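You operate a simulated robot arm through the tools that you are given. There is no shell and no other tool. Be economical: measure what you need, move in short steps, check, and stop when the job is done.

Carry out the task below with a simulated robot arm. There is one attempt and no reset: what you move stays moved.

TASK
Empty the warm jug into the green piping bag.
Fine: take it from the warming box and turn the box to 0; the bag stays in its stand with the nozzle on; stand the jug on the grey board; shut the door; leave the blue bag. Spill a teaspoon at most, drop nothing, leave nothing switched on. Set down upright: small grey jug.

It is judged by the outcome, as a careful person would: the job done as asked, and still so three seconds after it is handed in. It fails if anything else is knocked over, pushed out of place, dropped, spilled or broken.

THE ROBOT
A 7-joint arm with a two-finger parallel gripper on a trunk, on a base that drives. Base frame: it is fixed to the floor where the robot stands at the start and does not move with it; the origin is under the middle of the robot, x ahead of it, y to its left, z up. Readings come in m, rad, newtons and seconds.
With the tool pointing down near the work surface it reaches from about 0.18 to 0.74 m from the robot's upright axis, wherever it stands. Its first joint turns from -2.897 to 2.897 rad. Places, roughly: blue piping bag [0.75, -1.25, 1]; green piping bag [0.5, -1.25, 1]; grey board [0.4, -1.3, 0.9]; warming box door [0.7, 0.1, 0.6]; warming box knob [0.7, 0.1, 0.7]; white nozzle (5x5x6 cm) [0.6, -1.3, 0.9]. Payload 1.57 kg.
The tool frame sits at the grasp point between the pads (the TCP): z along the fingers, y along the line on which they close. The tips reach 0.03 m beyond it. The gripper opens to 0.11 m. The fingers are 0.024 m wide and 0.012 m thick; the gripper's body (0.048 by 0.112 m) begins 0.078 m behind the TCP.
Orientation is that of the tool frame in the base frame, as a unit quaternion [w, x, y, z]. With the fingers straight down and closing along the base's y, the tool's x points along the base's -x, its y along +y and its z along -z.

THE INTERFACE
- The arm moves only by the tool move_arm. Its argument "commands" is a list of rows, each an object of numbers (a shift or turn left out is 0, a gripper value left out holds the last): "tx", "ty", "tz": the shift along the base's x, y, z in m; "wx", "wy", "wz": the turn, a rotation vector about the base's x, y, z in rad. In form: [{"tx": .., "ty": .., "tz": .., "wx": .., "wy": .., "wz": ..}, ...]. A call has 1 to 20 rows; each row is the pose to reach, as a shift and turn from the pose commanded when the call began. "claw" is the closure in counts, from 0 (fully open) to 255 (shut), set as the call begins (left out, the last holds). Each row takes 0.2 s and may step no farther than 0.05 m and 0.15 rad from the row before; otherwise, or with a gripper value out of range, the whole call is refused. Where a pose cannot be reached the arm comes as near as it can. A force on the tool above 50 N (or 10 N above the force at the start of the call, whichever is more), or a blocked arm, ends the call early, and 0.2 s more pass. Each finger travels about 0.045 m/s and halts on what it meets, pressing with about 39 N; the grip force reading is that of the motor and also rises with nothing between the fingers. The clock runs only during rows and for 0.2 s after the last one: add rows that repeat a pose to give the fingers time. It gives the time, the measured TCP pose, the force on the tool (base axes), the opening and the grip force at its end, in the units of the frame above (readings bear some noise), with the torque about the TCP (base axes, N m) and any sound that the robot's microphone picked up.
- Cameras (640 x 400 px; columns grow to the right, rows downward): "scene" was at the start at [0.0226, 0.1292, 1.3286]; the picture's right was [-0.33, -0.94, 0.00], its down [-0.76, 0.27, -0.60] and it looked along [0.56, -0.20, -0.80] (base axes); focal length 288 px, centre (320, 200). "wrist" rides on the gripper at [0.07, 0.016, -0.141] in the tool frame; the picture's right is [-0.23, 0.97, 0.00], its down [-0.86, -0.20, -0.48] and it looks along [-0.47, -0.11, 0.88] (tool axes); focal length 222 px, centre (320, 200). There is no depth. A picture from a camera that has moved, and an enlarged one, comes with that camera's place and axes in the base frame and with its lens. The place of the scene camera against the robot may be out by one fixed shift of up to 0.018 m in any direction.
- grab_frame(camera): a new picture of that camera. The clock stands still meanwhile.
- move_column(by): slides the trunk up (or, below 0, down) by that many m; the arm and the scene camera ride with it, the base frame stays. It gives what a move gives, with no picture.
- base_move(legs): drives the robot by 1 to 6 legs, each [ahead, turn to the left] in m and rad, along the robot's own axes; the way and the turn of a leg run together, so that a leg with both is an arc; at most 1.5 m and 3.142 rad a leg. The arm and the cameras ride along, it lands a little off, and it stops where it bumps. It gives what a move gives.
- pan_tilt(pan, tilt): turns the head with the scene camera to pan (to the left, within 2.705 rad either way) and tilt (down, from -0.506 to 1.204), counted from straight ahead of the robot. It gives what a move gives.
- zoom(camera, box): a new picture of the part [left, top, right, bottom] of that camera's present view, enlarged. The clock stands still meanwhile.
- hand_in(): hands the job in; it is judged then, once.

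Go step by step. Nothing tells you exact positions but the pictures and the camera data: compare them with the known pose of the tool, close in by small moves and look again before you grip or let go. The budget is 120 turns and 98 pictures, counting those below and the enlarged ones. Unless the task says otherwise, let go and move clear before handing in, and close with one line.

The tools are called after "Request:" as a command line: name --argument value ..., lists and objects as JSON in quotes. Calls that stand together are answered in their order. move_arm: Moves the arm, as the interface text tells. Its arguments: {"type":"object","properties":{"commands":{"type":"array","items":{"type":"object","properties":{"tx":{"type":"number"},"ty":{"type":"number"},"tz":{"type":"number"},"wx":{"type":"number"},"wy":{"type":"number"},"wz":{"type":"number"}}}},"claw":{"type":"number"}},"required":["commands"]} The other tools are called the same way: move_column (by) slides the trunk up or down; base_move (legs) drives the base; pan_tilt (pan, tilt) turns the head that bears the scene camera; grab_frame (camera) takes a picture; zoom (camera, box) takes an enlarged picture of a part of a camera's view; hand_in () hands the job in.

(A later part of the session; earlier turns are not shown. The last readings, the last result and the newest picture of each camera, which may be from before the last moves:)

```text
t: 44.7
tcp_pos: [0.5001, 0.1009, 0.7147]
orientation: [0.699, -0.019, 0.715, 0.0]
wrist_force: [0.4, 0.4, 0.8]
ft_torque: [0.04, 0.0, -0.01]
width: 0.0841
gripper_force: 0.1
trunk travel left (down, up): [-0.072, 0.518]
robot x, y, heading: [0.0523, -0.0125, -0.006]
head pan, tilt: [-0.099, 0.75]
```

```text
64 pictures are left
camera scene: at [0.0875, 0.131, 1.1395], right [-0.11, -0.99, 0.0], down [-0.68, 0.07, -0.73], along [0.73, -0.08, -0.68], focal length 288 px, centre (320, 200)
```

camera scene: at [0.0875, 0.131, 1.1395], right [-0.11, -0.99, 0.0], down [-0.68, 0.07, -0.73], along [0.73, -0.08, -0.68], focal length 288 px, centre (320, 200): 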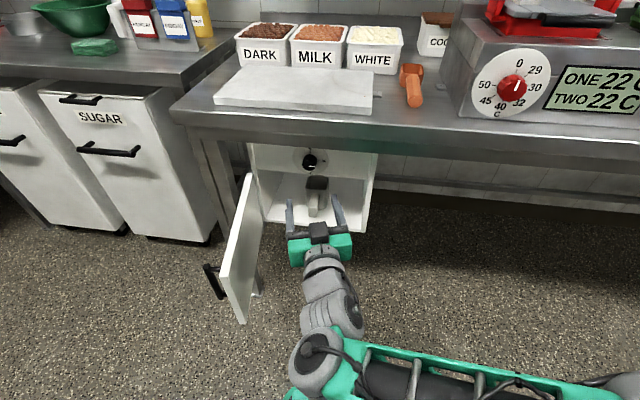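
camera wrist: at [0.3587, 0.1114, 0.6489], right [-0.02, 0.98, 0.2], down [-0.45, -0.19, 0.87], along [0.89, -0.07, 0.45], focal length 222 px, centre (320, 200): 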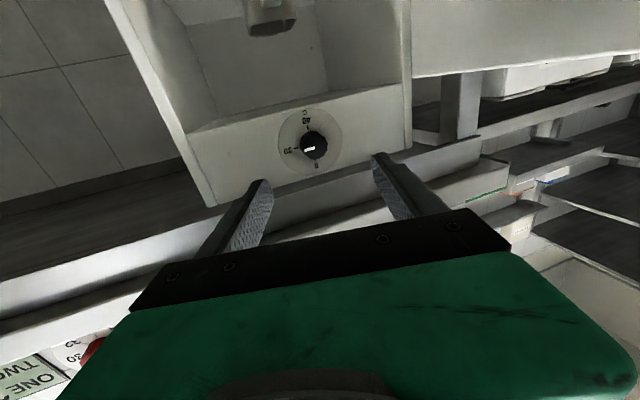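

The knob's face is at about (0.685, 0.091, 0.720); the apron above begins at z≈0.775. I pre-roll the hand clockwise and approach the knob with the fingers around it.

Request:
move_arm --commands '[{"ty": -0.005, "tz": 0.003, "wx": 0.14}, {"ty": -0.01, "tz": 0.006, "wx": 0.28}, {"ty": -0.01, "tz": 0.006, "wx": 0.42}, {"ty": -0.01, "tz": 0.006, "wx": 0.56}, {"ty": -0.01, "tz": 0.006, "wx": 0.7}, {"ty": -0.01, "tz": 0.006, "wx": 0.84}, {"tx": 0.03, "ty": -0.01, "tz": 0.006, "wx": 0.9}, {"tx": 0.06, "ty": -0.01, "tz": 0.006, "wx": 0.9}, {"tx": 0.09, "ty": -0.01, "tz": 0.006, "wx": 0.9}, {"tx": 0.12, "ty": -0.01, "tz": 0.006, "wx": 0.9}]' --claw 90

Request:
grab_frame --camera "wrist"

Request:
zoom --camera "scene" --box '[230, 110, 390, 230]'

```text
t: 46.9
tcp_pos: [0.6219, 0.089, 0.7221]
orientation: [0.638, 0.286, 0.644, 0.311]
wrist_force: [1.0, 1.4, 0.2]
ft_torque: [-0.02, 0.0, 0.02]
width: 0.0713
gripper_force: 0.2
trunk travel left (down, up): [-0.072, 0.518]
robot x, y, heading: [0.0489, -0.0142, -0.013]
head pan, tilt: [-0.099, 0.75]
```

```text
63 pictures are left
camera wrist: at [0.4795, 0.1492, 0.6887], right [-0.02, 0.45, 0.89], down [-0.45, -0.8, 0.39], along [0.89, -0.4, 0.22], focal length 222 px, centre (320, 200)
```

wrist: 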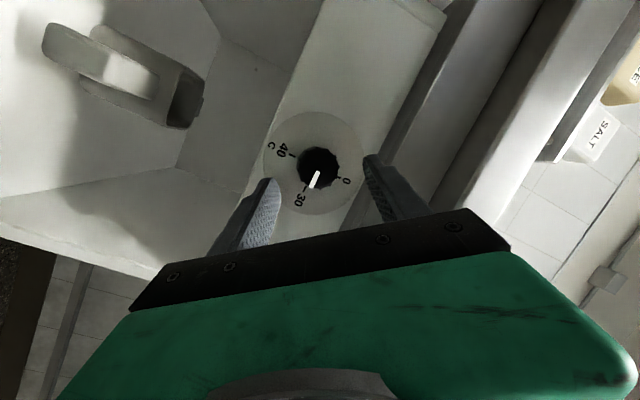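

```text
3.33 times, centred on (310, 170) of scene
camera zoom: at [0.0873, 0.1309, 1.1395], right [-0.11, -0.99, 0.0], down [-0.68, 0.07, -0.73], along [0.73, -0.08, -0.68], focal length 958 px, centre (353, 300)
```

zoom: 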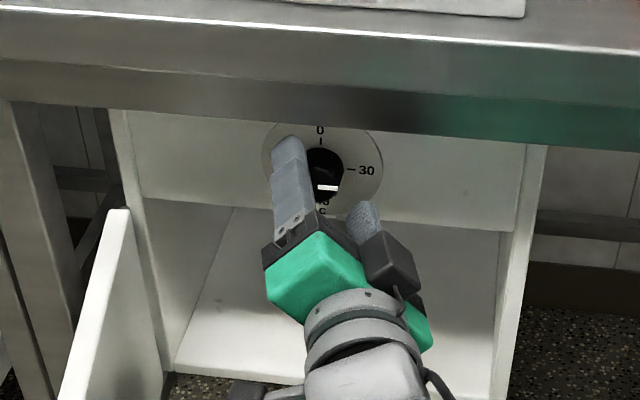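

Clear view: the pointer is at 30 (right), 0 is straight up; so it needs a quarter turn counter-clockwise. I move in and close on the knob.

Request:
move_arm --commands '[{"tx": 0.02}, {"tx": 0.035}, {"tx": 0.045}]'

Request:
move_arm --commands '[{"tx": 0}, {"tx": 0}, {"tx": 0}, {"tx": 0}]' --claw 170

Request:
grab_frame --camera "wrist"

```text
t: 47.3
tcp_pos: [0.6318, 0.0893, 0.7215]
orientation: [0.638, 0.285, 0.645, 0.309]
wrist_force: [-28.7, -1.4, 5.3]
ft_torque: [-0.23, 0.58, -1.09]
width: 0.0677
gripper_force: 0.0
trunk travel left (down, up): [-0.072, 0.518]
robot x, y, heading: [0.0515, -0.0155, -0.005]
head pan, tilt: [-0.099, 0.75]
stopped in row 1: the force on the tool passed its limit at 68 N (the readings are from after the stop); the commanded pose is now the measured one
```

```text
t: 48.3
tcp_pos: [0.6331, 0.094, 0.7203]
orientation: [0.636, 0.283, 0.646, 0.313]
wrist_force: [-3.3, -4.7, -4.6]
ft_torque: [0.04, 0.17, -0.18]
width: 0.0426
gripper_force: 2.9
trunk travel left (down, up): [-0.072, 0.518]
robot x, y, heading: [0.0497, -0.0137, -0.0]
head pan, tilt: [-0.099, 0.75]
```

```text
61 pictures are left
camera wrist: at [0.4913, 0.1516, 0.6877], right [-0.02, 0.45, 0.89], down [-0.45, -0.8, 0.4], along [0.89, -0.39, 0.22], focal length 222 px, centre (320, 200)
```

wrist: 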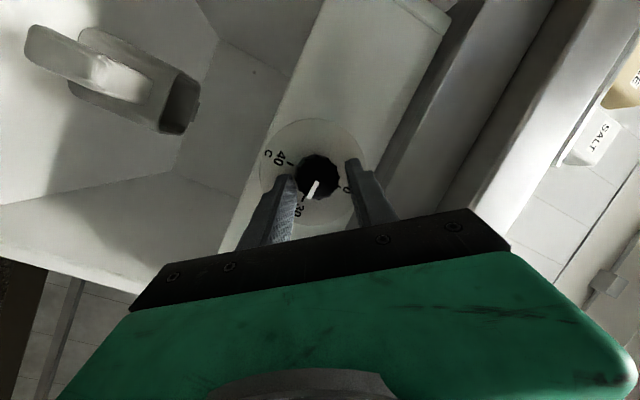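

The fingers have halted on the knob at 43 mm with the tips near the panel. I grip it and turn a quarter turn counter-clockwise.

Request:
move_arm --commands '[{"tx": -0.003}, {"tx": -0.003}, {"tx": -0.003, "wx": -0.14}, {"tx": -0.003, "wx": -0.28}, {"tx": -0.003, "wx": -0.42}, {"tx": -0.003, "wx": -0.56}, {"tx": -0.003, "wx": -0.7}, {"tx": -0.003, "wx": -0.84}, {"tx": -0.003, "wx": -0.98}, {"tx": -0.003, "wx": -1.12}, {"tx": -0.003, "wx": -1.26}, {"tx": -0.003, "wx": -1.4}, {"tx": -0.003, "wx": -1.5}, {"tx": -0.003, "wx": -1.57}, {"tx": -0.003, "wx": -1.57}]' --claw 255

Request:
grab_frame --camera "wrist"

Request:
zoom --camera "scene" --box '[230, 110, 390, 230]'

```text
t: 50.4
tcp_pos: [0.63, 0.0956, 0.7199]
orientation: [0.696, -0.078, 0.711, -0.057]
wrist_force: [-11.5, 10.5, 2.0]
ft_torque: [-0.03, -0.27, 0.39]
width: 0.037
gripper_force: 43.4
trunk travel left (down, up): [-0.072, 0.518]
robot x, y, heading: [0.0477, -0.0141, 0.0]
head pan, tilt: [-0.099, 0.75]
stopped in row 10: the force on the tool passed its limit at 51 N (the readings are from after the stop); the commanded pose is now the measured one
```

```text
60 pictures are left
camera wrist: at [0.4869, 0.0938, 0.6519], right [-0.03, 1.0, 0.04], down [-0.46, -0.05, 0.89], along [0.89, 0.01, 0.46], focal length 222 px, centre (320, 200)
```

wrist: 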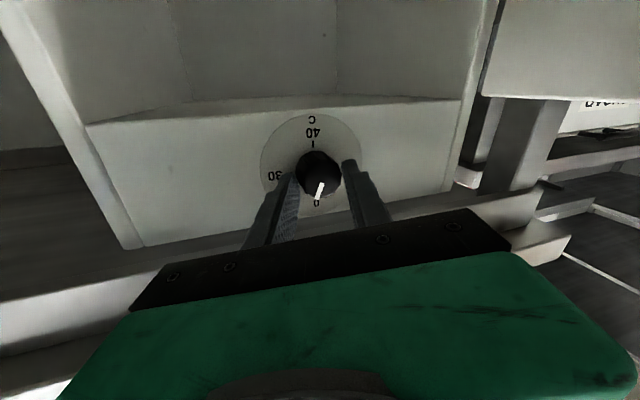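

```text
3.33 times, centred on (310, 170) of scene
camera zoom: at [0.0847, 0.1322, 1.1389], right [-0.1, -1.0, 0.0], down [-0.68, 0.07, -0.73], along [0.73, -0.07, -0.68], focal length 958 px, centre (353, 300)
```

zoom: 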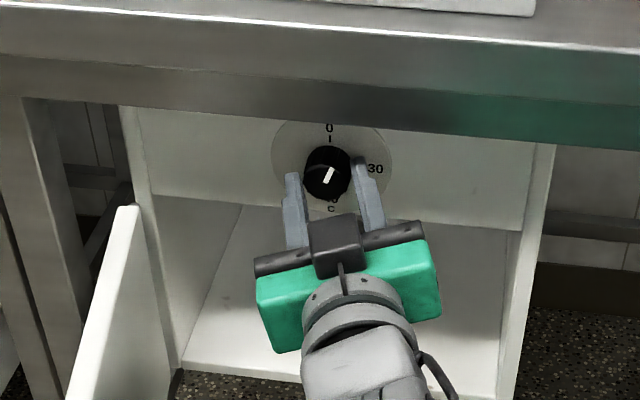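

About 20–25° remains. I ease the side force and continue the turn.

Request:
move_arm --commands '[{"tx": -0.002, "ty": 0.002}, {"tx": -0.002, "ty": 0.002, "wx": -0.1}, {"tx": -0.002, "ty": 0.002, "wx": -0.2}, {"tx": -0.002, "ty": 0.002, "wx": -0.3}, {"tx": -0.002, "ty": 0.002, "wx": -0.38}, {"tx": -0.002, "ty": 0.002, "wx": -0.46}, {"tx": -0.002, "ty": 0.002, "wx": -0.46}]'

Request:
zoom --camera "wrist" --box '[240, 90, 400, 240]'

Request:
zoom --camera "scene" --box '[280, 130, 344, 178]'

```text
t: 52.0
tcp_pos: [0.6277, 0.0964, 0.719]
orientation: [0.659, -0.236, 0.68, -0.219]
wrist_force: [-12.9, 8.3, 0.1]
ft_torque: [0.69, -0.41, -0.1]
width: 0.0359
gripper_force: 42.3
trunk travel left (down, up): [-0.072, 0.518]
robot x, y, heading: [0.0497, -0.0112, 0.003]
head pan, tilt: [-0.099, 0.75]
```

```text
2.67 times, centred on (320, 165) of wrist
camera zoom: at [0.4851, 0.0649, 0.6591], right [-0.03, 0.91, -0.41], down [-0.45, 0.36, 0.82], along [0.89, 0.21, 0.4], focal length 592 px, centre (320, 293)
```

zoom: 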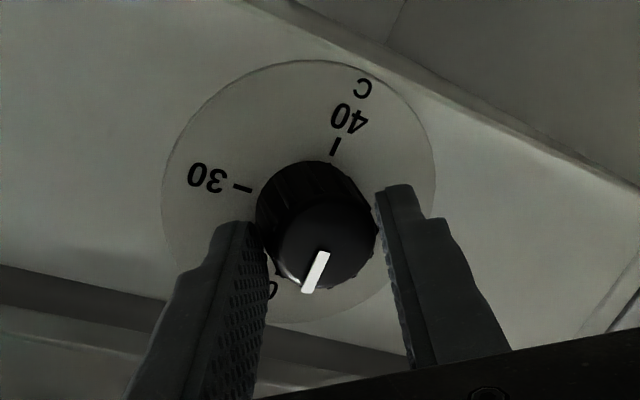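

```text
8.33 times, centred on (312, 154) of scene
camera zoom: at [0.0852, 0.1318, 1.1394], right [-0.1, -0.99, 0.0], down [-0.68, 0.07, -0.73], along [0.73, -0.07, -0.68], focal length 2396 px, centre (387, 583)
```

zoom: 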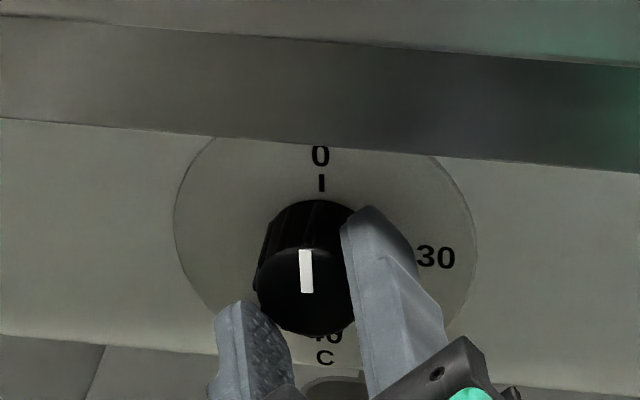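

The pointer now stands at 0. I open the fingers and back away, then check it.

Request:
move_arm --commands '[{"tx": 0}, {"tx": 0}, {"tx": 0}, {"tx": 0}, {"tx": -0.04}, {"tx": -0.08}, {"tx": -0.12}, {"tx": -0.14, "wx": 0.14}, {"tx": -0.14, "tz": -0.03, "wx": 0.28}, {"tx": -0.14, "tz": -0.07, "wx": 0.42}, {"tx": -0.14, "tz": -0.11, "wx": 0.56}, {"tx": -0.14, "tz": -0.15, "wx": 0.66}, {"tx": -0.14, "tz": -0.18, "ty": -0.01, "wx": 0.66}]' --claw 60

Request:
zoom --camera "scene" --box '[240, 130, 400, 230]'

Request:
grab_frame --camera "wrist"

```text
t: 54.8
tcp_pos: [0.4866, 0.0848, 0.5423]
orientation: [0.699, -0.009, 0.715, 0.014]
wrist_force: [0.2, -0.5, 0.1]
ft_torque: [0.0, 0.0, 0.01]
width: 0.0843
gripper_force: 0.0
trunk travel left (down, up): [-0.072, 0.518]
robot x, y, heading: [0.0521, -0.0155, -0.004]
head pan, tilt: [-0.099, 0.75]
```

```text
4.00 times, centred on (320, 180) of scene
camera zoom: at [0.0862, 0.1313, 1.1395], right [-0.1, -0.99, 0.0], down [-0.68, 0.07, -0.73], along [0.73, -0.07, -0.68], focal length 1150 px, centre (320, 280)
```

zoom: 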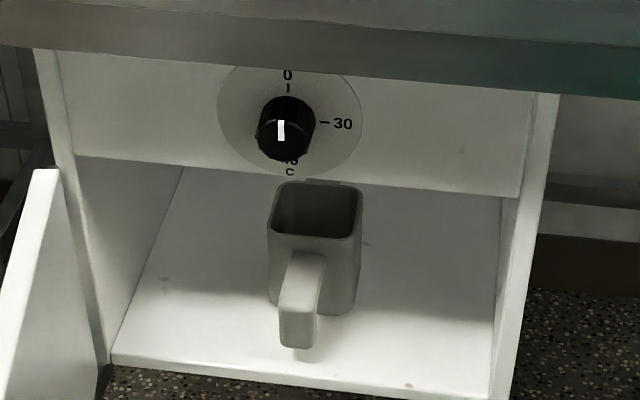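

```text
55 pictures are left
camera wrist: at [0.3442, 0.0971, 0.4752], right [-0.03, 0.97, 0.23], down [-0.45, -0.22, 0.86], along [0.89, -0.08, 0.44], focal length 222 px, centre (320, 200)
```

wrist: 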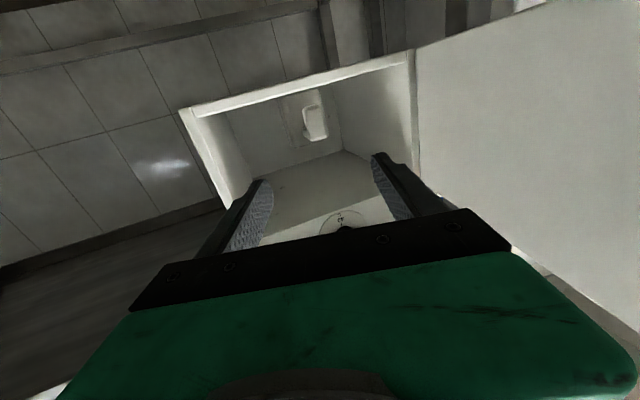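

The knob reads 0. The jug's handle faces me at about (0.70, 0.088), z 0.50–0.545, the jug being turned about −0.2 rad. I line the hand up with the handle, stopping short of it.

Request:
move_arm --commands '[{"tx": 0.03, "ty": 0.006, "tz": -0.005, "wz": -0.12, "wy": -0.012}, {"tx": 0.06, "ty": 0.012, "tz": -0.01, "wz": -0.233, "wy": -0.023}, {"tx": 0.09, "ty": 0.018, "tz": -0.015, "wz": -0.233, "wy": -0.023}, {"tx": 0.12, "ty": 0.023, "tz": -0.02, "wz": -0.233, "wy": -0.023}]'

Request:
grab_frame --camera "wrist"

Request:
zoom --camera "scene" --box '[240, 130, 400, 230]'

```text
t: 55.8
tcp_pos: [0.6076, 0.1097, 0.5203]
orientation: [0.704, 0.073, 0.703, -0.069]
wrist_force: [1.2, 0.7, 0.6]
ft_torque: [0.0, -0.03, -0.02]
width: 0.0839
gripper_force: 0.0
trunk travel left (down, up): [-0.072, 0.518]
robot x, y, heading: [0.0472, -0.0146, -0.002]
head pan, tilt: [-0.099, 0.75]
```

```text
54 pictures are left
camera wrist: at [0.4735, 0.1541, 0.4498], right [0.19, 0.95, 0.23], down [-0.51, -0.11, 0.85], along [0.84, -0.29, 0.47], focal length 222 px, centre (320, 200)
```

wrist: 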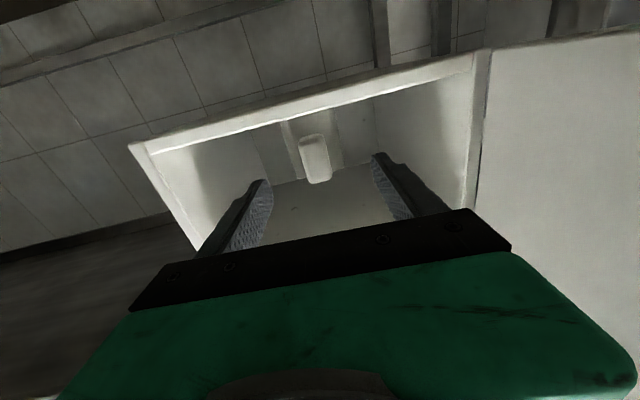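

```text
4.00 times, centred on (320, 180) of scene
camera zoom: at [0.0861, 0.1314, 1.1395], right [-0.1, -0.99, 0.0], down [-0.68, 0.07, -0.73], along [0.73, -0.07, -0.68], focal length 1150 px, centre (320, 280)
```

zoom: 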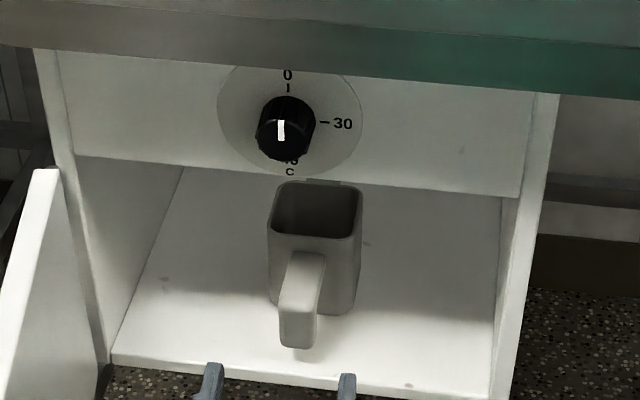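

The handle lies centred between the fingers. I move in to the handle.

Request:
move_arm --commands '[{"tx": 0.03, "ty": -0.008, "tz": 0.004}, {"tx": 0.06, "ty": -0.015, "tz": 0.004}, {"tx": 0.08, "ty": -0.019, "tz": 0.004}, {"tx": 0.097, "ty": -0.023, "tz": 0.004}]'

Request:
zoom --camera "scene" --box '[240, 130, 400, 230]'

Request:
grab_frame --camera "wrist"

```text
t: 56.8
tcp_pos: [0.7067, 0.0852, 0.5245]
orientation: [0.705, 0.074, 0.702, -0.068]
wrist_force: [0.0, -0.4, 0.2]
ft_torque: [-0.03, 0.01, 0.01]
width: 0.0842
gripper_force: 0.1
trunk travel left (down, up): [-0.072, 0.518]
robot x, y, heading: [0.0521, -0.016, 0.002]
head pan, tilt: [-0.099, 0.75]
```

```text
4.00 times, centred on (320, 180) of scene
camera zoom: at [0.0862, 0.1314, 1.1395], right [-0.1, -0.99, 0.0], down [-0.68, 0.07, -0.73], along [0.73, -0.07, -0.68], focal length 1150 px, centre (320, 280)
```

zoom: 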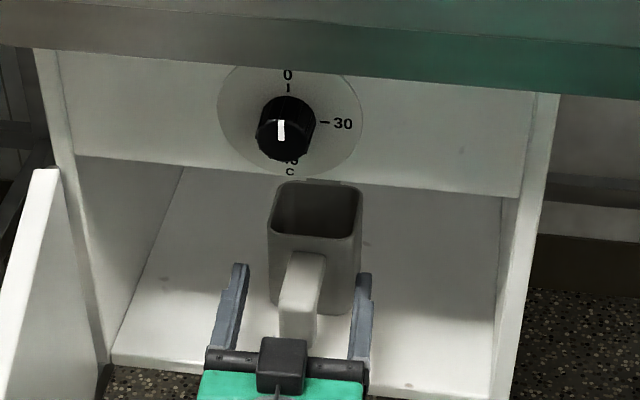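

```text
51 pictures are left
camera wrist: at [0.5722, 0.1299, 0.4549], right [0.19, 0.95, 0.23], down [-0.51, -0.11, 0.85], along [0.84, -0.29, 0.47], focal length 222 px, centre (320, 200)
```

wrist: 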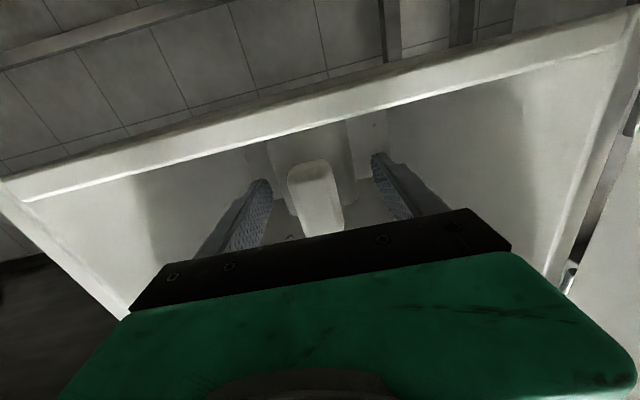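

The fingers straddle the handle nicely. I close on it.

Request:
move_arm --commands '[{"tx": 0}, {"tx": 0}, {"tx": 0}, {"tx": 0}, {"tx": 0}, {"tx": 0}, {"tx": 0}]' --claw 255

Request:
zoom --camera "scene" --box '[240, 130, 400, 230]'

```text
t: 58.4
tcp_pos: [0.7065, 0.0847, 0.5249]
orientation: [0.704, 0.073, 0.703, -0.068]
wrist_force: [0.9, -1.9, -0.8]
ft_torque: [-0.17, 0.07, -0.01]
width: 0.028
gripper_force: 37.9
trunk travel left (down, up): [-0.072, 0.518]
robot x, y, heading: [0.0502, -0.0128, 0.001]
head pan, tilt: [-0.099, 0.75]
```

```text
4.00 times, centred on (320, 180) of scene
camera zoom: at [0.0863, 0.1314, 1.1395], right [-0.1, -0.99, 0.0], down [-0.68, 0.07, -0.73], along [0.73, -0.07, -0.68], focal length 1150 px, centre (320, 280)
```

zoom: 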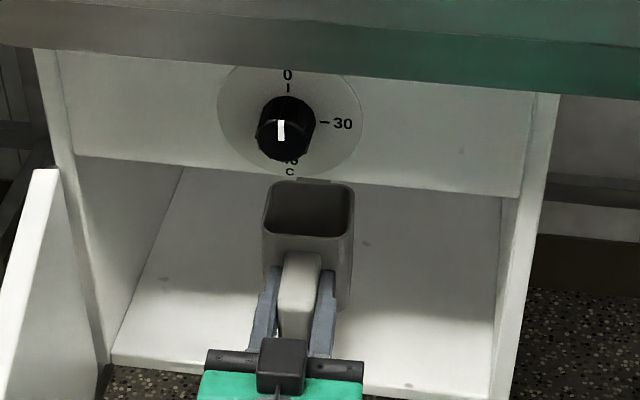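

Firm grip at 28 mm. I lift 2 cm and slowly draw it straight out.

Request:
move_arm --commands '[{"tz": 0.005}, {"tz": 0.012}, {"tz": 0.02}, {"tz": 0.022, "tx": -0.01}, {"tz": 0.022, "tx": -0.025, "ty": 0.002}, {"tz": 0.022, "tx": -0.045, "ty": 0.005}, {"tz": 0.022, "tx": -0.065, "ty": 0.006}, {"tz": 0.022, "tx": -0.085, "ty": 0.006}, {"tz": 0.022, "tx": -0.105, "ty": 0.004}, {"tz": 0.022, "tx": -0.125, "ty": 0.0}, {"tz": 0.022, "tx": -0.145, "ty": -0.004}, {"tz": 0.022, "tx": -0.165, "ty": -0.008}, {"tz": 0.022, "tx": -0.185, "ty": -0.012}, {"tz": 0.022, "tx": -0.205, "ty": -0.016}, {"tz": 0.022, "tx": -0.225, "ty": -0.02}, {"tz": 0.022, "tx": -0.24, "ty": -0.022}, {"tz": 0.022, "tx": -0.245, "ty": -0.022}]'

Request:
grab_frame --camera "scene"

```text
t: 62.0
tcp_pos: [0.4937, 0.0531, 0.5638]
orientation: [0.695, 0.071, 0.712, -0.063]
wrist_force: [0.8, -0.3, -2.5]
ft_torque: [0.08, 0.16, 0.03]
width: 0.0279
gripper_force: 38.7
out of reach, approached as far as the arm can: row 13, 14, 15, 16, 17
trunk travel left (down, up): [-0.072, 0.518]
robot x, y, heading: [0.0505, -0.0117, 0.001]
head pan, tilt: [-0.099, 0.75]
```

```text
49 pictures are left
camera scene: at [0.0864, 0.1314, 1.1395], right [-0.1, -0.99, 0.0], down [-0.68, 0.07, -0.73], along [0.73, -0.07, -0.68], focal length 288 px, centre (320, 200)
```

scene: 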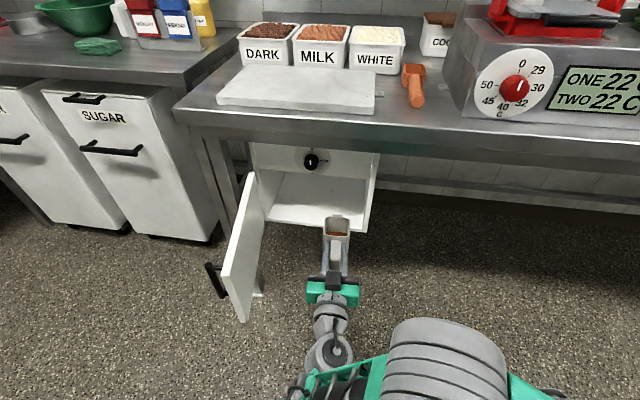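

The jug is out, with brown chocolate inside. I check its level and fill before driving.

Request:
zoom --camera "scene" --box '[296, 200, 376, 260]'

Request:
base_move --legs '[[-0.08, 0]]'

Request:
zoom --camera "scene" --box '[296, 190, 396, 260]'

```text
6.67 times, centred on (336, 230) of scene
camera zoom: at [0.0864, 0.1314, 1.1395], right [-0.1, -0.99, 0.0], down [-0.68, 0.07, -0.73], along [0.73, -0.07, -0.68], focal length 1917 px, centre (213, 0)
```

zoom: 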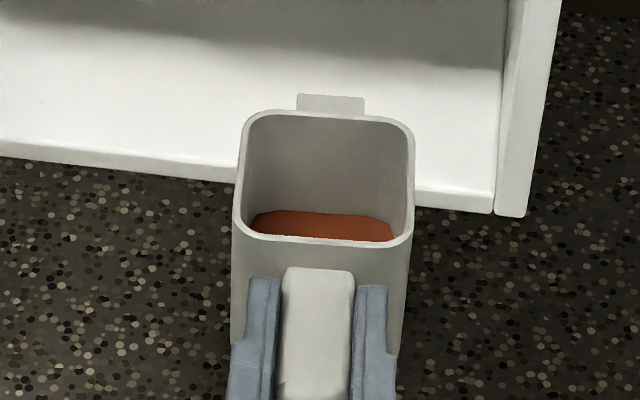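

```text
t: 63.1
tcp_pos: [0.4127, 0.0543, 0.564]
orientation: [0.695, 0.071, 0.713, -0.063]
wrist_force: [0.2, -0.6, -2.7]
ft_torque: [0.08, 0.15, -0.01]
width: 0.0279
gripper_force: 38.2
trunk travel left (down, up): [-0.072, 0.518]
robot x, y, heading: [-0.0329, -0.0171, -0.0]
head pan, tilt: [-0.099, 0.75]
```

```text
5.71 times, centred on (346, 225) of scene
camera zoom: at [0.0055, 0.1312, 1.1395], right [-0.1, -0.99, 0.0], down [-0.68, 0.07, -0.73], along [0.73, -0.07, -0.68], focal length 1643 px, centre (171, 57)
```

zoom: 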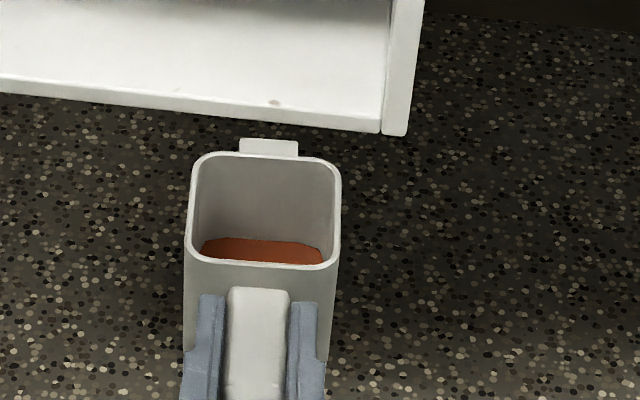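

The jug is only about a third full and level, with a pouring lip at the far side. I turn right and drive along the aisle towards the bags.

Request:
base_move --legs '[[0, -1.571], [0.75, 0]]'

Request:
move_column --by 0.4

Request:
pan_tilt --pan 0.7 --tilt 0.65

Request:
grab_frame --camera "scene"

```text
t: 71.0
tcp_pos: [0.0204, -1.2052, 0.563]
orientation: [0.444, 0.556, 0.451, -0.539]
wrist_force: [0.2, 0.0, -2.6]
ft_torque: [0.17, -0.01, -0.01]
width: 0.028
gripper_force: 38.1
trunk travel left (down, up): [-0.072, 0.518]
robot x, y, heading: [-0.0469, -0.7632, -1.58]
head pan, tilt: [-0.099, 0.75]
```

```text
t: 74.8
tcp_pos: [0.0195, -1.2048, 0.9634]
orientation: [0.445, 0.555, 0.451, -0.539]
wrist_force: [-0.3, 0.0, -2.8]
ft_torque: [0.16, 0.0, -0.01]
width: 0.0279
gripper_force: 37.9
trunk travel left (down, up): [-0.472, 0.118]
robot x, y, heading: [-0.0429, -0.7619, -1.583]
head pan, tilt: [-0.099, 0.75]
```

```text
t: 76.0
tcp_pos: [0.0201, -1.2044, 0.964]
orientation: [0.443, 0.557, 0.45, -0.539]
wrist_force: [-0.2, 0.7, -2.3]
ft_torque: [0.17, -0.04, -0.02]
width: 0.0279
gripper_force: 38.3
trunk travel left (down, up): [-0.472, 0.118]
robot x, y, heading: [-0.0415, -0.7613, -1.587]
head pan, tilt: [0.7, 0.649]
```

```text
46 pictures are left
camera scene: at [0.1796, -0.7715, 1.5481], right [-0.77, -0.63, 0.0], down [-0.38, 0.47, -0.8], along [0.51, -0.62, -0.6], focal length 288 px, centre (320, 200)
```

scene: 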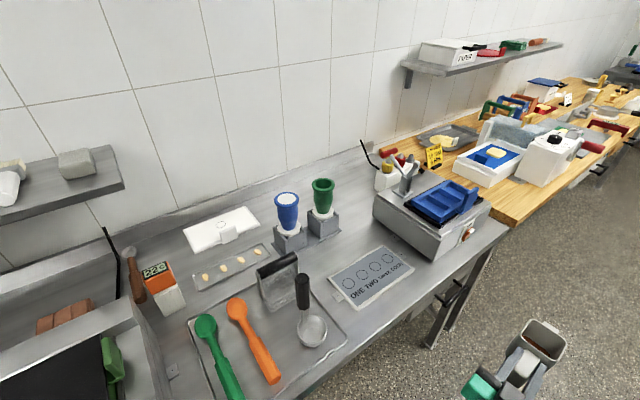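

The bench runs skewed by about −0.24 rad (so the door's first position was shut, good to know). Green bag ≈ (0.64, −1.345), top ≈ 1.07; grey board with circles ≈ (0.41, −1.27). I look at the bag closely and at my own base for clearance.

Request:
zoom --camera "scene" --box '[250, 160, 430, 310]'

Request:
pan_tilt --pan 0.5 --tilt 1.2

Request:
grab_frame --camera "scene"

```text
2.67 times, centred on (340, 235) of scene
camera zoom: at [0.1796, -0.7715, 1.5481], right [-0.77, -0.63, 0.0], down [-0.38, 0.47, -0.8], along [0.51, -0.62, -0.6], focal length 767 px, centre (267, 107)
```

zoom: 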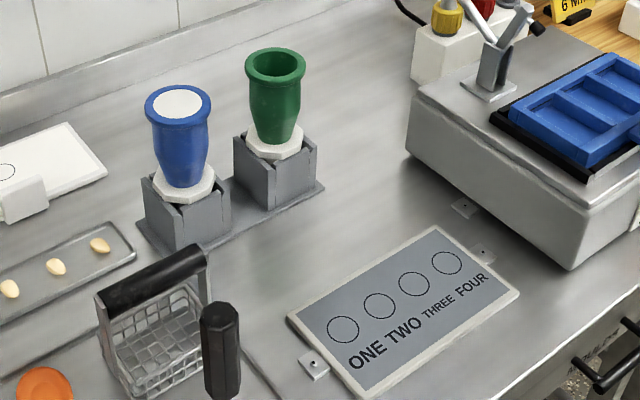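

```text
t: 77.0
tcp_pos: [0.0195, -1.2046, 0.9636]
orientation: [0.444, 0.556, 0.451, -0.538]
wrist_force: [-0.5, 0.4, -2.8]
ft_torque: [0.13, -0.03, -0.02]
width: 0.028
gripper_force: 37.6
trunk travel left (down, up): [-0.472, 0.118]
robot x, y, heading: [-0.0478, -0.761, -1.581]
head pan, tilt: [0.499, 1.201]
```

```text
44 pictures are left
camera scene: at [0.1507, -0.7539, 1.5078], right [-0.88, -0.47, 0.0], down [-0.44, 0.82, -0.36], along [0.17, -0.32, -0.93], focal length 288 px, centre (320, 200)
```

scene: 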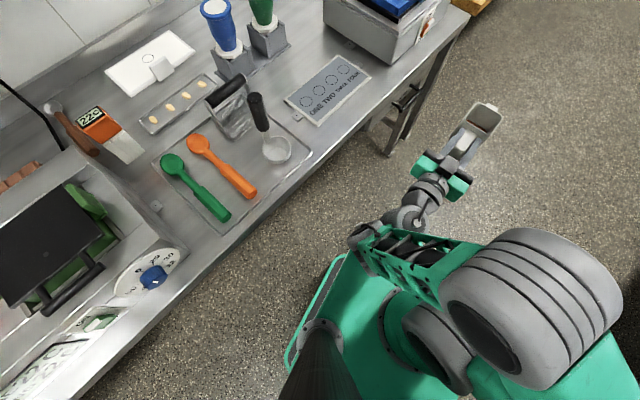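

The grey board and green bag are clear. I raise the trunk and arm so the jug clears everything, then go to a spot facing the bag square to the bench, turning well away from it.

Request:
move_column --by 0.11

Request:
move_arm --commands '[{"tz": 0.02}, {"tz": 0.04}, {"tz": 0.06}, {"tz": 0.08}, {"tz": 0.1}, {"tz": 0.12}, {"tz": 0.14}]'

Request:
base_move --legs '[[0, -0.253], [0.403, 0], [0, 1.594]]'

Request:
pan_tilt --pan 0.0 --tilt 0.6

Request:
grab_frame --camera "scene"

```text
t: 78.4
tcp_pos: [0.0198, -1.2038, 1.0724]
orientation: [0.444, 0.557, 0.45, -0.539]
wrist_force: [-0.7, 0.0, -2.4]
ft_torque: [0.14, -0.02, -0.02]
width: 0.0277
gripper_force: 38.5
trunk travel left (down, up): [-0.582, 0.008]
robot x, y, heading: [-0.0425, -0.7627, -1.584]
head pan, tilt: [0.499, 1.201]
```

```text
t: 80.0
tcp_pos: [0.021, -1.203, 1.2135]
orientation: [0.444, 0.556, 0.45, -0.539]
wrist_force: [0.0, 0.0, -2.4]
ft_torque: [0.17, -0.05, 0.01]
width: 0.0283
gripper_force: 37.8
trunk travel left (down, up): [-0.582, 0.008]
robot x, y, heading: [-0.0459, -0.7653, -1.583]
head pan, tilt: [0.499, 1.201]
```

```text
t: 87.2
tcp_pos: [0.2941, -1.1973, 1.2138]
orientation: [0.681, 0.163, 0.697, -0.154]
wrist_force: [-0.2, -0.8, -3.1]
ft_torque: [0.04, 0.12, 0.01]
width: 0.028
gripper_force: 37.9
trunk travel left (down, up): [-0.582, 0.008]
robot x, y, heading: [-0.1509, -1.1544, -0.264]
head pan, tilt: [0.499, 1.201]
```

```text
t: 88.2
tcp_pos: [0.2937, -1.1998, 1.2144]
orientation: [0.68, 0.164, 0.697, -0.154]
wrist_force: [0.1, -0.6, -2.8]
ft_torque: [0.08, 0.19, -0.01]
width: 0.0279
gripper_force: 37.9
trunk travel left (down, up): [-0.582, 0.008]
robot x, y, heading: [-0.152, -1.1498, -0.257]
head pan, tilt: [0.0, 0.6]
```

```text
43 pictures are left
camera scene: at [-0.0706, -1.0105, 1.6623], right [-0.26, -0.97, 0.0], down [-0.55, 0.15, -0.82], along [0.8, -0.21, -0.57], focal length 288 px, centre (320, 200)
```

scene: 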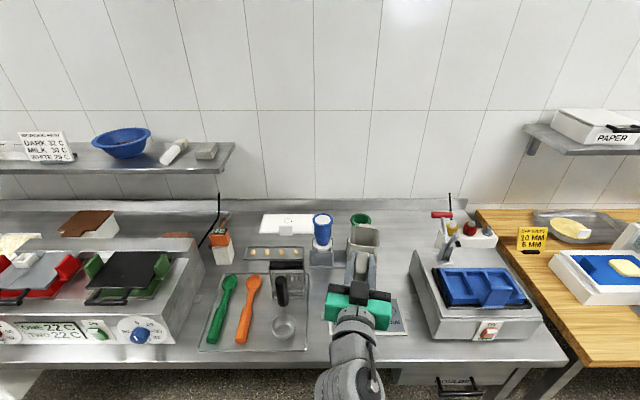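

Green bag's mouth triangulates to about (0.628, −1.332, 1.068). I drive 0.25 m forward, the jug staying well above everything.

Request:
base_move --legs '[[0.25, 0.0]]'

Request:
pan_tilt --pan -0.15 --tilt 0.75

Request:
grab_frame --camera "scene"

Request:
grab_frame --camera "wrist"

```text
t: 90.0
tcp_pos: [0.5351, -1.2607, 1.2132]
orientation: [0.682, 0.16, 0.697, -0.151]
wrist_force: [0.7, -0.3, -3.0]
ft_torque: [0.08, 0.15, -0.02]
width: 0.028
gripper_force: 38.0
trunk travel left (down, up): [-0.582, 0.008]
robot x, y, heading: [0.0898, -1.2131, -0.259]
head pan, tilt: [0.0, 0.6]
```

```text
t: 90.7
tcp_pos: [0.5354, -1.2616, 1.2141]
orientation: [0.681, 0.161, 0.698, -0.151]
wrist_force: [0.2, -0.2, -2.9]
ft_torque: [0.06, 0.14, -0.03]
width: 0.0278
gripper_force: 37.9
trunk travel left (down, up): [-0.582, 0.008]
robot x, y, heading: [0.0902, -1.2126, -0.259]
head pan, tilt: [-0.15, 0.75]
```

```text
42 pictures are left
camera scene: at [0.1603, -1.0846, 1.6495], right [-0.4, -0.92, 0.0], down [-0.63, 0.27, -0.73], along [0.67, -0.29, -0.68], focal length 288 px, centre (320, 200)
```

scene: 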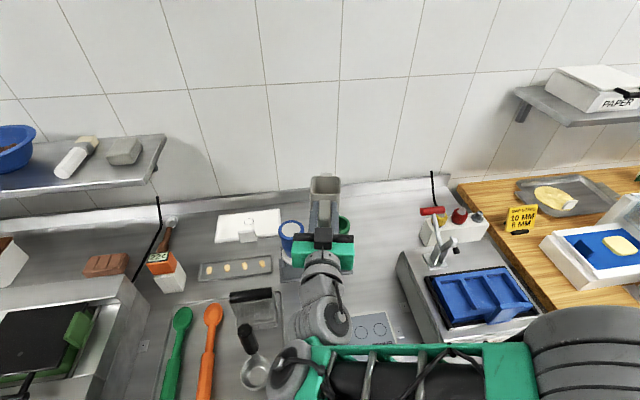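

```text
41 pictures are left
camera wrist: at [0.4138, -1.1841, 1.1475], right [0.43, 0.87, 0.24], down [-0.5, 0.01, 0.87], along [0.75, -0.49, 0.44], focal length 222 px, centre (320, 200)
```

wrist: 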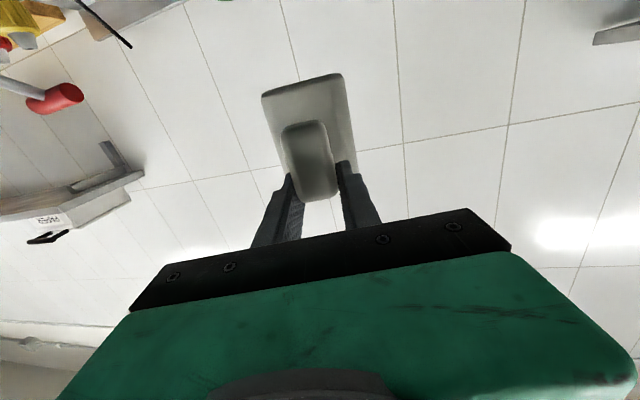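

The jug hovers just before the bag. I pitch it to about 49° (not yet pouring) with the lip placed over the mouth, then check the alignment.

Request:
move_arm --commands '[{"tx": -0.001, "ty": -0.004, "wx": 0.059, "wy": 0.124}, {"tx": -0.002, "ty": -0.008, "wx": 0.118, "wy": 0.248}, {"tx": -0.004, "ty": -0.012, "tz": -0.006, "wx": 0.177, "wy": 0.372}, {"tx": -0.005, "ty": -0.016, "tz": -0.012, "wx": 0.236, "wy": 0.496}, {"tx": -0.006, "ty": -0.02, "tz": -0.018, "wx": 0.295, "wy": 0.62}, {"tx": -0.007, "ty": -0.0235, "tz": -0.024, "wx": 0.354, "wy": 0.744}]'

Request:
zoom --camera "scene" --box '[240, 150, 440, 275]'

Request:
grab_frame --camera "wrist"

```text
t: 92.1
tcp_pos: [0.5275, -1.2851, 1.189]
orientation: [0.343, 0.21, 0.912, -0.077]
wrist_force: [0.0, 0.1, -2.1]
ft_torque: [-0.02, 0.0, -0.03]
width: 0.0282
gripper_force: 38.6
trunk travel left (down, up): [-0.582, 0.008]
robot x, y, heading: [0.0908, -1.2141, -0.256]
head pan, tilt: [-0.15, 0.75]
```

```text
3.20 times, centred on (340, 212) of scene
camera zoom: at [0.1606, -1.0845, 1.6494], right [-0.4, -0.92, 0.0], down [-0.63, 0.27, -0.73], along [0.67, -0.29, -0.68], focal length 920 px, centre (256, 160)
```

zoom: 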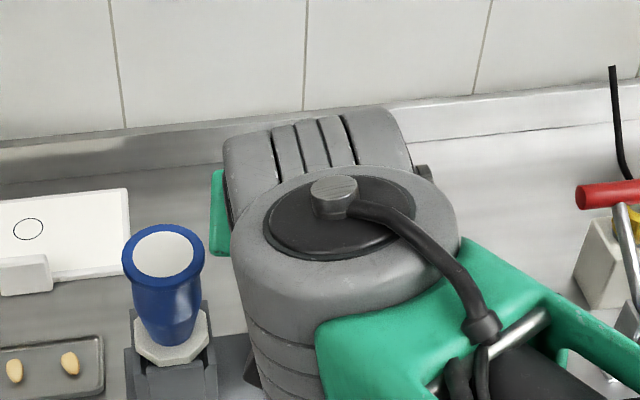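

```text
39 pictures are left
camera wrist: at [0.4048, -1.2067, 1.2494], right [0.58, 0.8, 0.15], down [0.21, -0.32, 0.92], along [0.79, -0.5, -0.35], focal length 222 px, centre (320, 200)
```

wrist: 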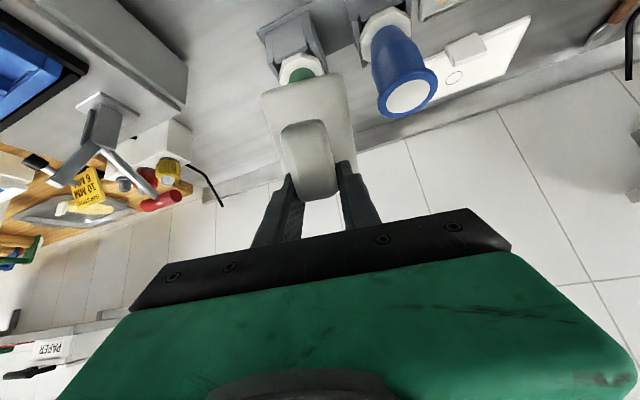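

The arm hides the mouth from the head camera, so I sidestep the jug to the right by 10 cm to sight the mouth with the wrist camera.

Request:
move_arm --commands '[{"tx": -0.011, "ty": -0.022}, {"tx": -0.022, "ty": -0.045}, {"tx": -0.032, "ty": -0.067}, {"tx": -0.043, "ty": -0.09}]'

Request:
grab_frame --camera "wrist"

Request:
grab_frame --camera "scene"

```text
t: 93.1
tcp_pos: [0.4839, -1.3712, 1.1812]
orientation: [0.333, 0.206, 0.917, -0.074]
wrist_force: [1.1, -0.1, -2.6]
ft_torque: [0.0, 0.0, 0.03]
width: 0.0278
gripper_force: 38.5
trunk travel left (down, up): [-0.582, 0.008]
robot x, y, heading: [0.0918, -1.2144, -0.26]
head pan, tilt: [-0.15, 0.75]
```

```text
38 pictures are left
camera wrist: at [0.3624, -1.2946, 1.2451], right [0.58, 0.81, 0.15], down [0.23, -0.33, 0.92], along [0.78, -0.49, -0.38], focal length 222 px, centre (320, 200)
```

wrist: 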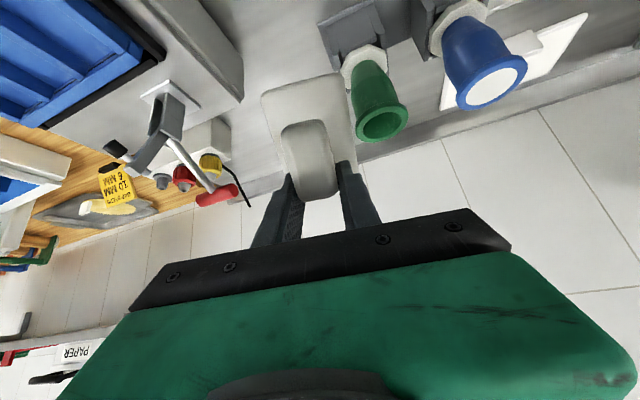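

```text
37 pictures are left
camera scene: at [0.1597, -1.0846, 1.651], right [-0.4, -0.92, 0.0], down [-0.63, 0.27, -0.73], along [0.67, -0.29, -0.68], focal length 288 px, centre (320, 200)
```

scene: 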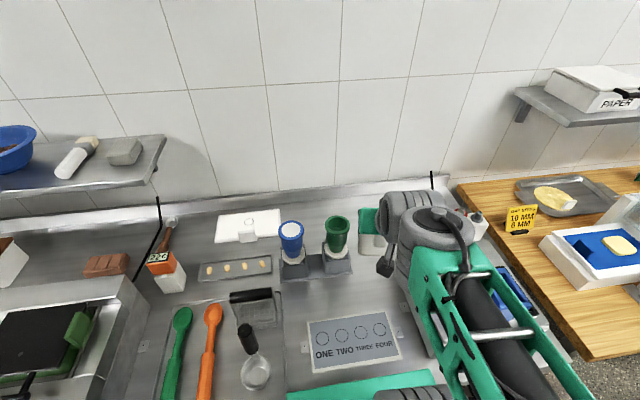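

Wrist and head estimates differ by a couple of centimetres; I raise the hand 8 cm for a second wrist sighting to fix the mouth's position.

Request:
move_arm --commands '[{"tz": 0.03}, {"tz": 0.06}, {"tz": 0.08}]'

Request:
zoom --camera "wrist" --box '[300, 40, 500, 200]'

```text
t: 93.9
tcp_pos: [0.4849, -1.3753, 1.2645]
orientation: [0.339, 0.211, 0.914, -0.077]
wrist_force: [0.8, 0.1, -3.2]
ft_torque: [-0.01, 0.03, -0.01]
width: 0.0277
gripper_force: 38.2
trunk travel left (down, up): [-0.582, 0.008]
robot x, y, heading: [0.0894, -1.216, -0.258]
head pan, tilt: [-0.15, 0.75]
```

```text
2.50 times, centred on (400, 120) of wrist
camera zoom: at [0.3627, -1.2972, 1.3267], right [0.58, 0.8, 0.15], down [0.21, -0.33, 0.92], along [0.78, -0.51, -0.36], focal length 555 px, centre (120, 400)
```

zoom: 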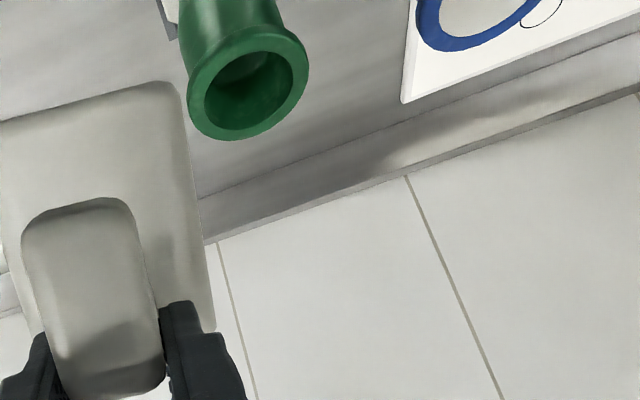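

Two wrist sightings agree: the mouth is at about (0.634, −1.342, 1.037). The jug sits about 2 cm lower in my grip than at first; its lip is about 0.117 ahead and 0.016 above the grasp point. I bring the lip over the mouth, still at 50°.

Request:
move_arm --commands '[{"tx": 0.02, "ty": 0.025, "tz": -0.02}, {"tx": 0.04, "ty": 0.05, "tz": -0.04}, {"tx": 0.061, "ty": 0.075, "tz": -0.058}, {"tx": 0.061, "ty": 0.075, "tz": -0.075}, {"tx": 0.061, "ty": 0.075, "tz": -0.075}]'

Request:
grab_frame --camera "wrist"

Request:
pan_tilt --pan -0.3 --tilt 0.7

Request:
grab_frame --camera "scene"

```text
t: 95.1
tcp_pos: [0.5459, -1.3013, 1.1939]
orientation: [0.345, 0.211, 0.911, -0.078]
wrist_force: [0.8, 0.1, -3.0]
ft_torque: [0.02, 0.02, 0.0]
width: 0.0279
gripper_force: 38.2
trunk travel left (down, up): [-0.582, 0.008]
robot x, y, heading: [0.0909, -1.2163, -0.258]
head pan, tilt: [-0.15, 0.75]
```

```text
35 pictures are left
camera wrist: at [0.422, -1.2217, 1.2543], right [0.58, 0.8, 0.15], down [0.2, -0.32, 0.92], along [0.79, -0.5, -0.35], focal length 222 px, centre (320, 200)
```

wrist: 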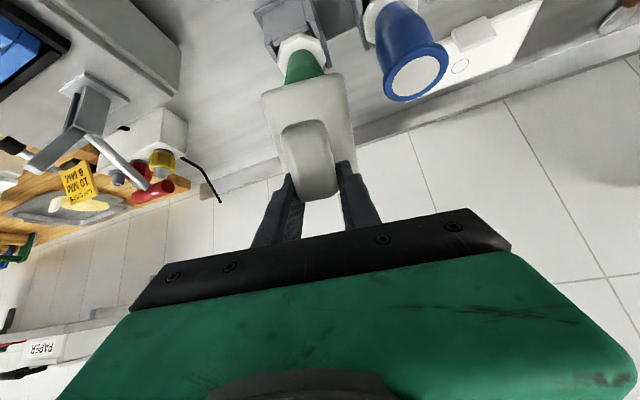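

```text
t: 95.8
tcp_pos: [0.5451, -1.3, 1.1942]
orientation: [0.344, 0.21, 0.912, -0.078]
wrist_force: [0.5, 0.7, -2.8]
ft_torque: [0.01, 0.04, 0.01]
width: 0.0279
gripper_force: 37.9
trunk travel left (down, up): [-0.582, 0.008]
robot x, y, heading: [0.0859, -1.2158, -0.261]
head pan, tilt: [-0.3, 0.7]
```

```text
34 pictures are left
camera scene: at [0.1562, -1.0967, 1.6537], right [-0.53, -0.85, 0.0], down [-0.55, 0.34, -0.76], along [0.65, -0.4, -0.64], focal length 288 px, centre (320, 200)
```

scene: 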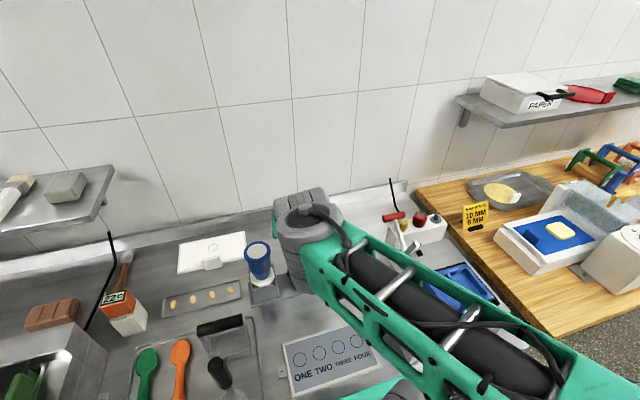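

Aligned: mouth and jug lie in one plane, lip about 1 cm before the mouth's centre. I begin pouring slowly, pivoting about the lip to 80°.

Request:
move_arm --commands '[{"tx": 0.0066, "ty": -0.0034, "wx": 0.041, "wy": 0.084}, {"tx": 0.0133, "ty": -0.0067, "tz": -0.001, "wx": 0.081, "wy": 0.168}, {"tx": 0.0164, "ty": -0.0082, "tz": 0.0003, "wx": 0.0965, "wy": 0.2}, {"tx": 0.0196, "ty": -0.0097, "tz": 0.0016, "wx": 0.112, "wy": 0.231}, {"tx": 0.0227, "ty": -0.0113, "tz": 0.003, "wx": 0.127, "wy": 0.262}, {"tx": 0.0259, "ty": -0.0128, "tz": 0.0042, "wx": 0.142, "wy": 0.294}, {"tx": 0.029, "ty": -0.0143, "tz": 0.0055, "wx": 0.157, "wy": 0.325}, {"tx": 0.029, "ty": -0.0143, "tz": 0.0055, "wx": 0.157, "wy": 0.325}, {"tx": 0.0333, "ty": -0.0164, "tz": 0.0051, "wx": 0.172, "wy": 0.357}, {"tx": 0.0376, "ty": -0.0184, "tz": 0.0047, "wx": 0.187, "wy": 0.388}, {"tx": 0.0419, "ty": -0.0205, "tz": 0.0043, "wx": 0.203, "wy": 0.42}, {"tx": 0.0462, "ty": -0.0225, "tz": 0.004, "wx": 0.218, "wy": 0.451}, {"tx": 0.0505, "ty": -0.0246, "tz": 0.0035, "wx": 0.233, "wy": 0.482}, {"tx": 0.0505, "ty": -0.0246, "tz": 0.0035, "wx": 0.233, "wy": 0.482}, {"tx": 0.0505, "ty": -0.0246, "tz": 0.0035, "wx": 0.233, "wy": 0.482}]'

Request:
grab_frame --camera "wrist"

Request:
grab_frame --camera "scene"

```text
t: 99.0
tcp_pos: [0.5966, -1.3246, 1.1984]
orientation: [0.091, 0.224, 0.97, -0.021]
wrist_force: [0.1, -0.4, -1.4]
ft_torque: [-0.04, -0.01, 0.02]
width: 0.0277
gripper_force: 38.2
trunk travel left (down, up): [-0.582, 0.008]
robot x, y, heading: [0.0931, -1.2175, -0.265]
head pan, tilt: [-0.3, 0.7]
```

```text
33 pictures are left
camera wrist: at [0.5187, -1.2685, 1.324], right [0.63, 0.78, 0.04], down [0.59, -0.51, 0.63], along [0.51, -0.37, -0.78], focal length 222 px, centre (320, 200)
```

wrist: 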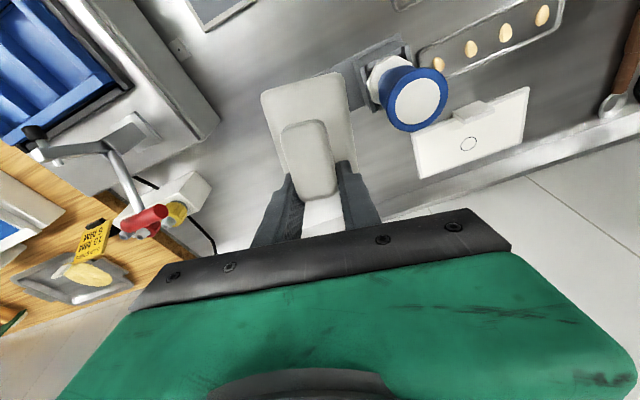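

```text
32 pictures are left
camera scene: at [0.1562, -1.0967, 1.6537], right [-0.53, -0.85, 0.0], down [-0.55, 0.34, -0.76], along [0.65, -0.41, -0.64], focal length 288 px, centre (320, 200)
```

scene: 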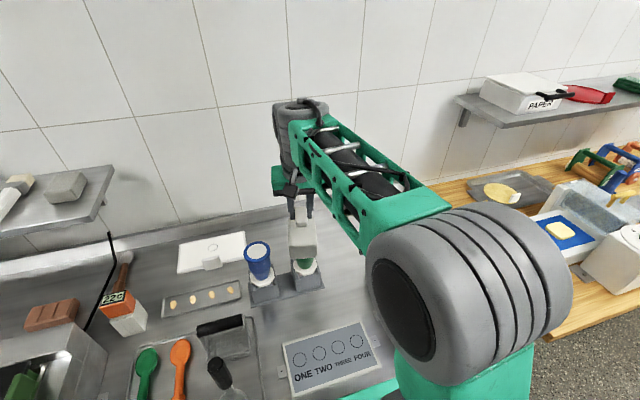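

The weight has fallen from 2.9 to 1.4 N, so it is pouring. I look closer for spill.

Request:
zoom --camera "scene" --box '[240, 170, 360, 310]'

```text
2.86 times, centred on (300, 240) of scene
camera zoom: at [0.1562, -1.0967, 1.6537], right [-0.53, -0.85, 0.0], down [-0.55, 0.34, -0.76], along [0.65, -0.41, -0.64], focal length 822 px, centre (377, 86)
```

zoom: 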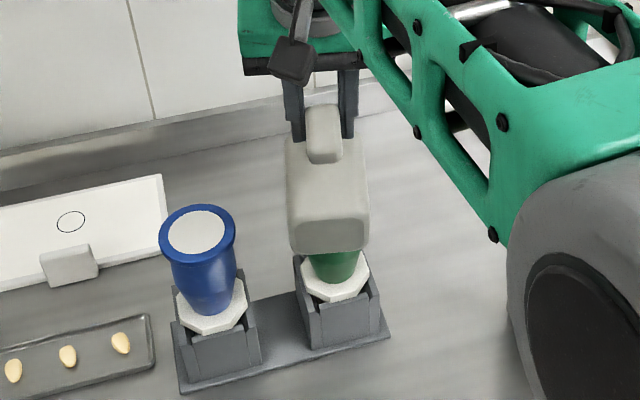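

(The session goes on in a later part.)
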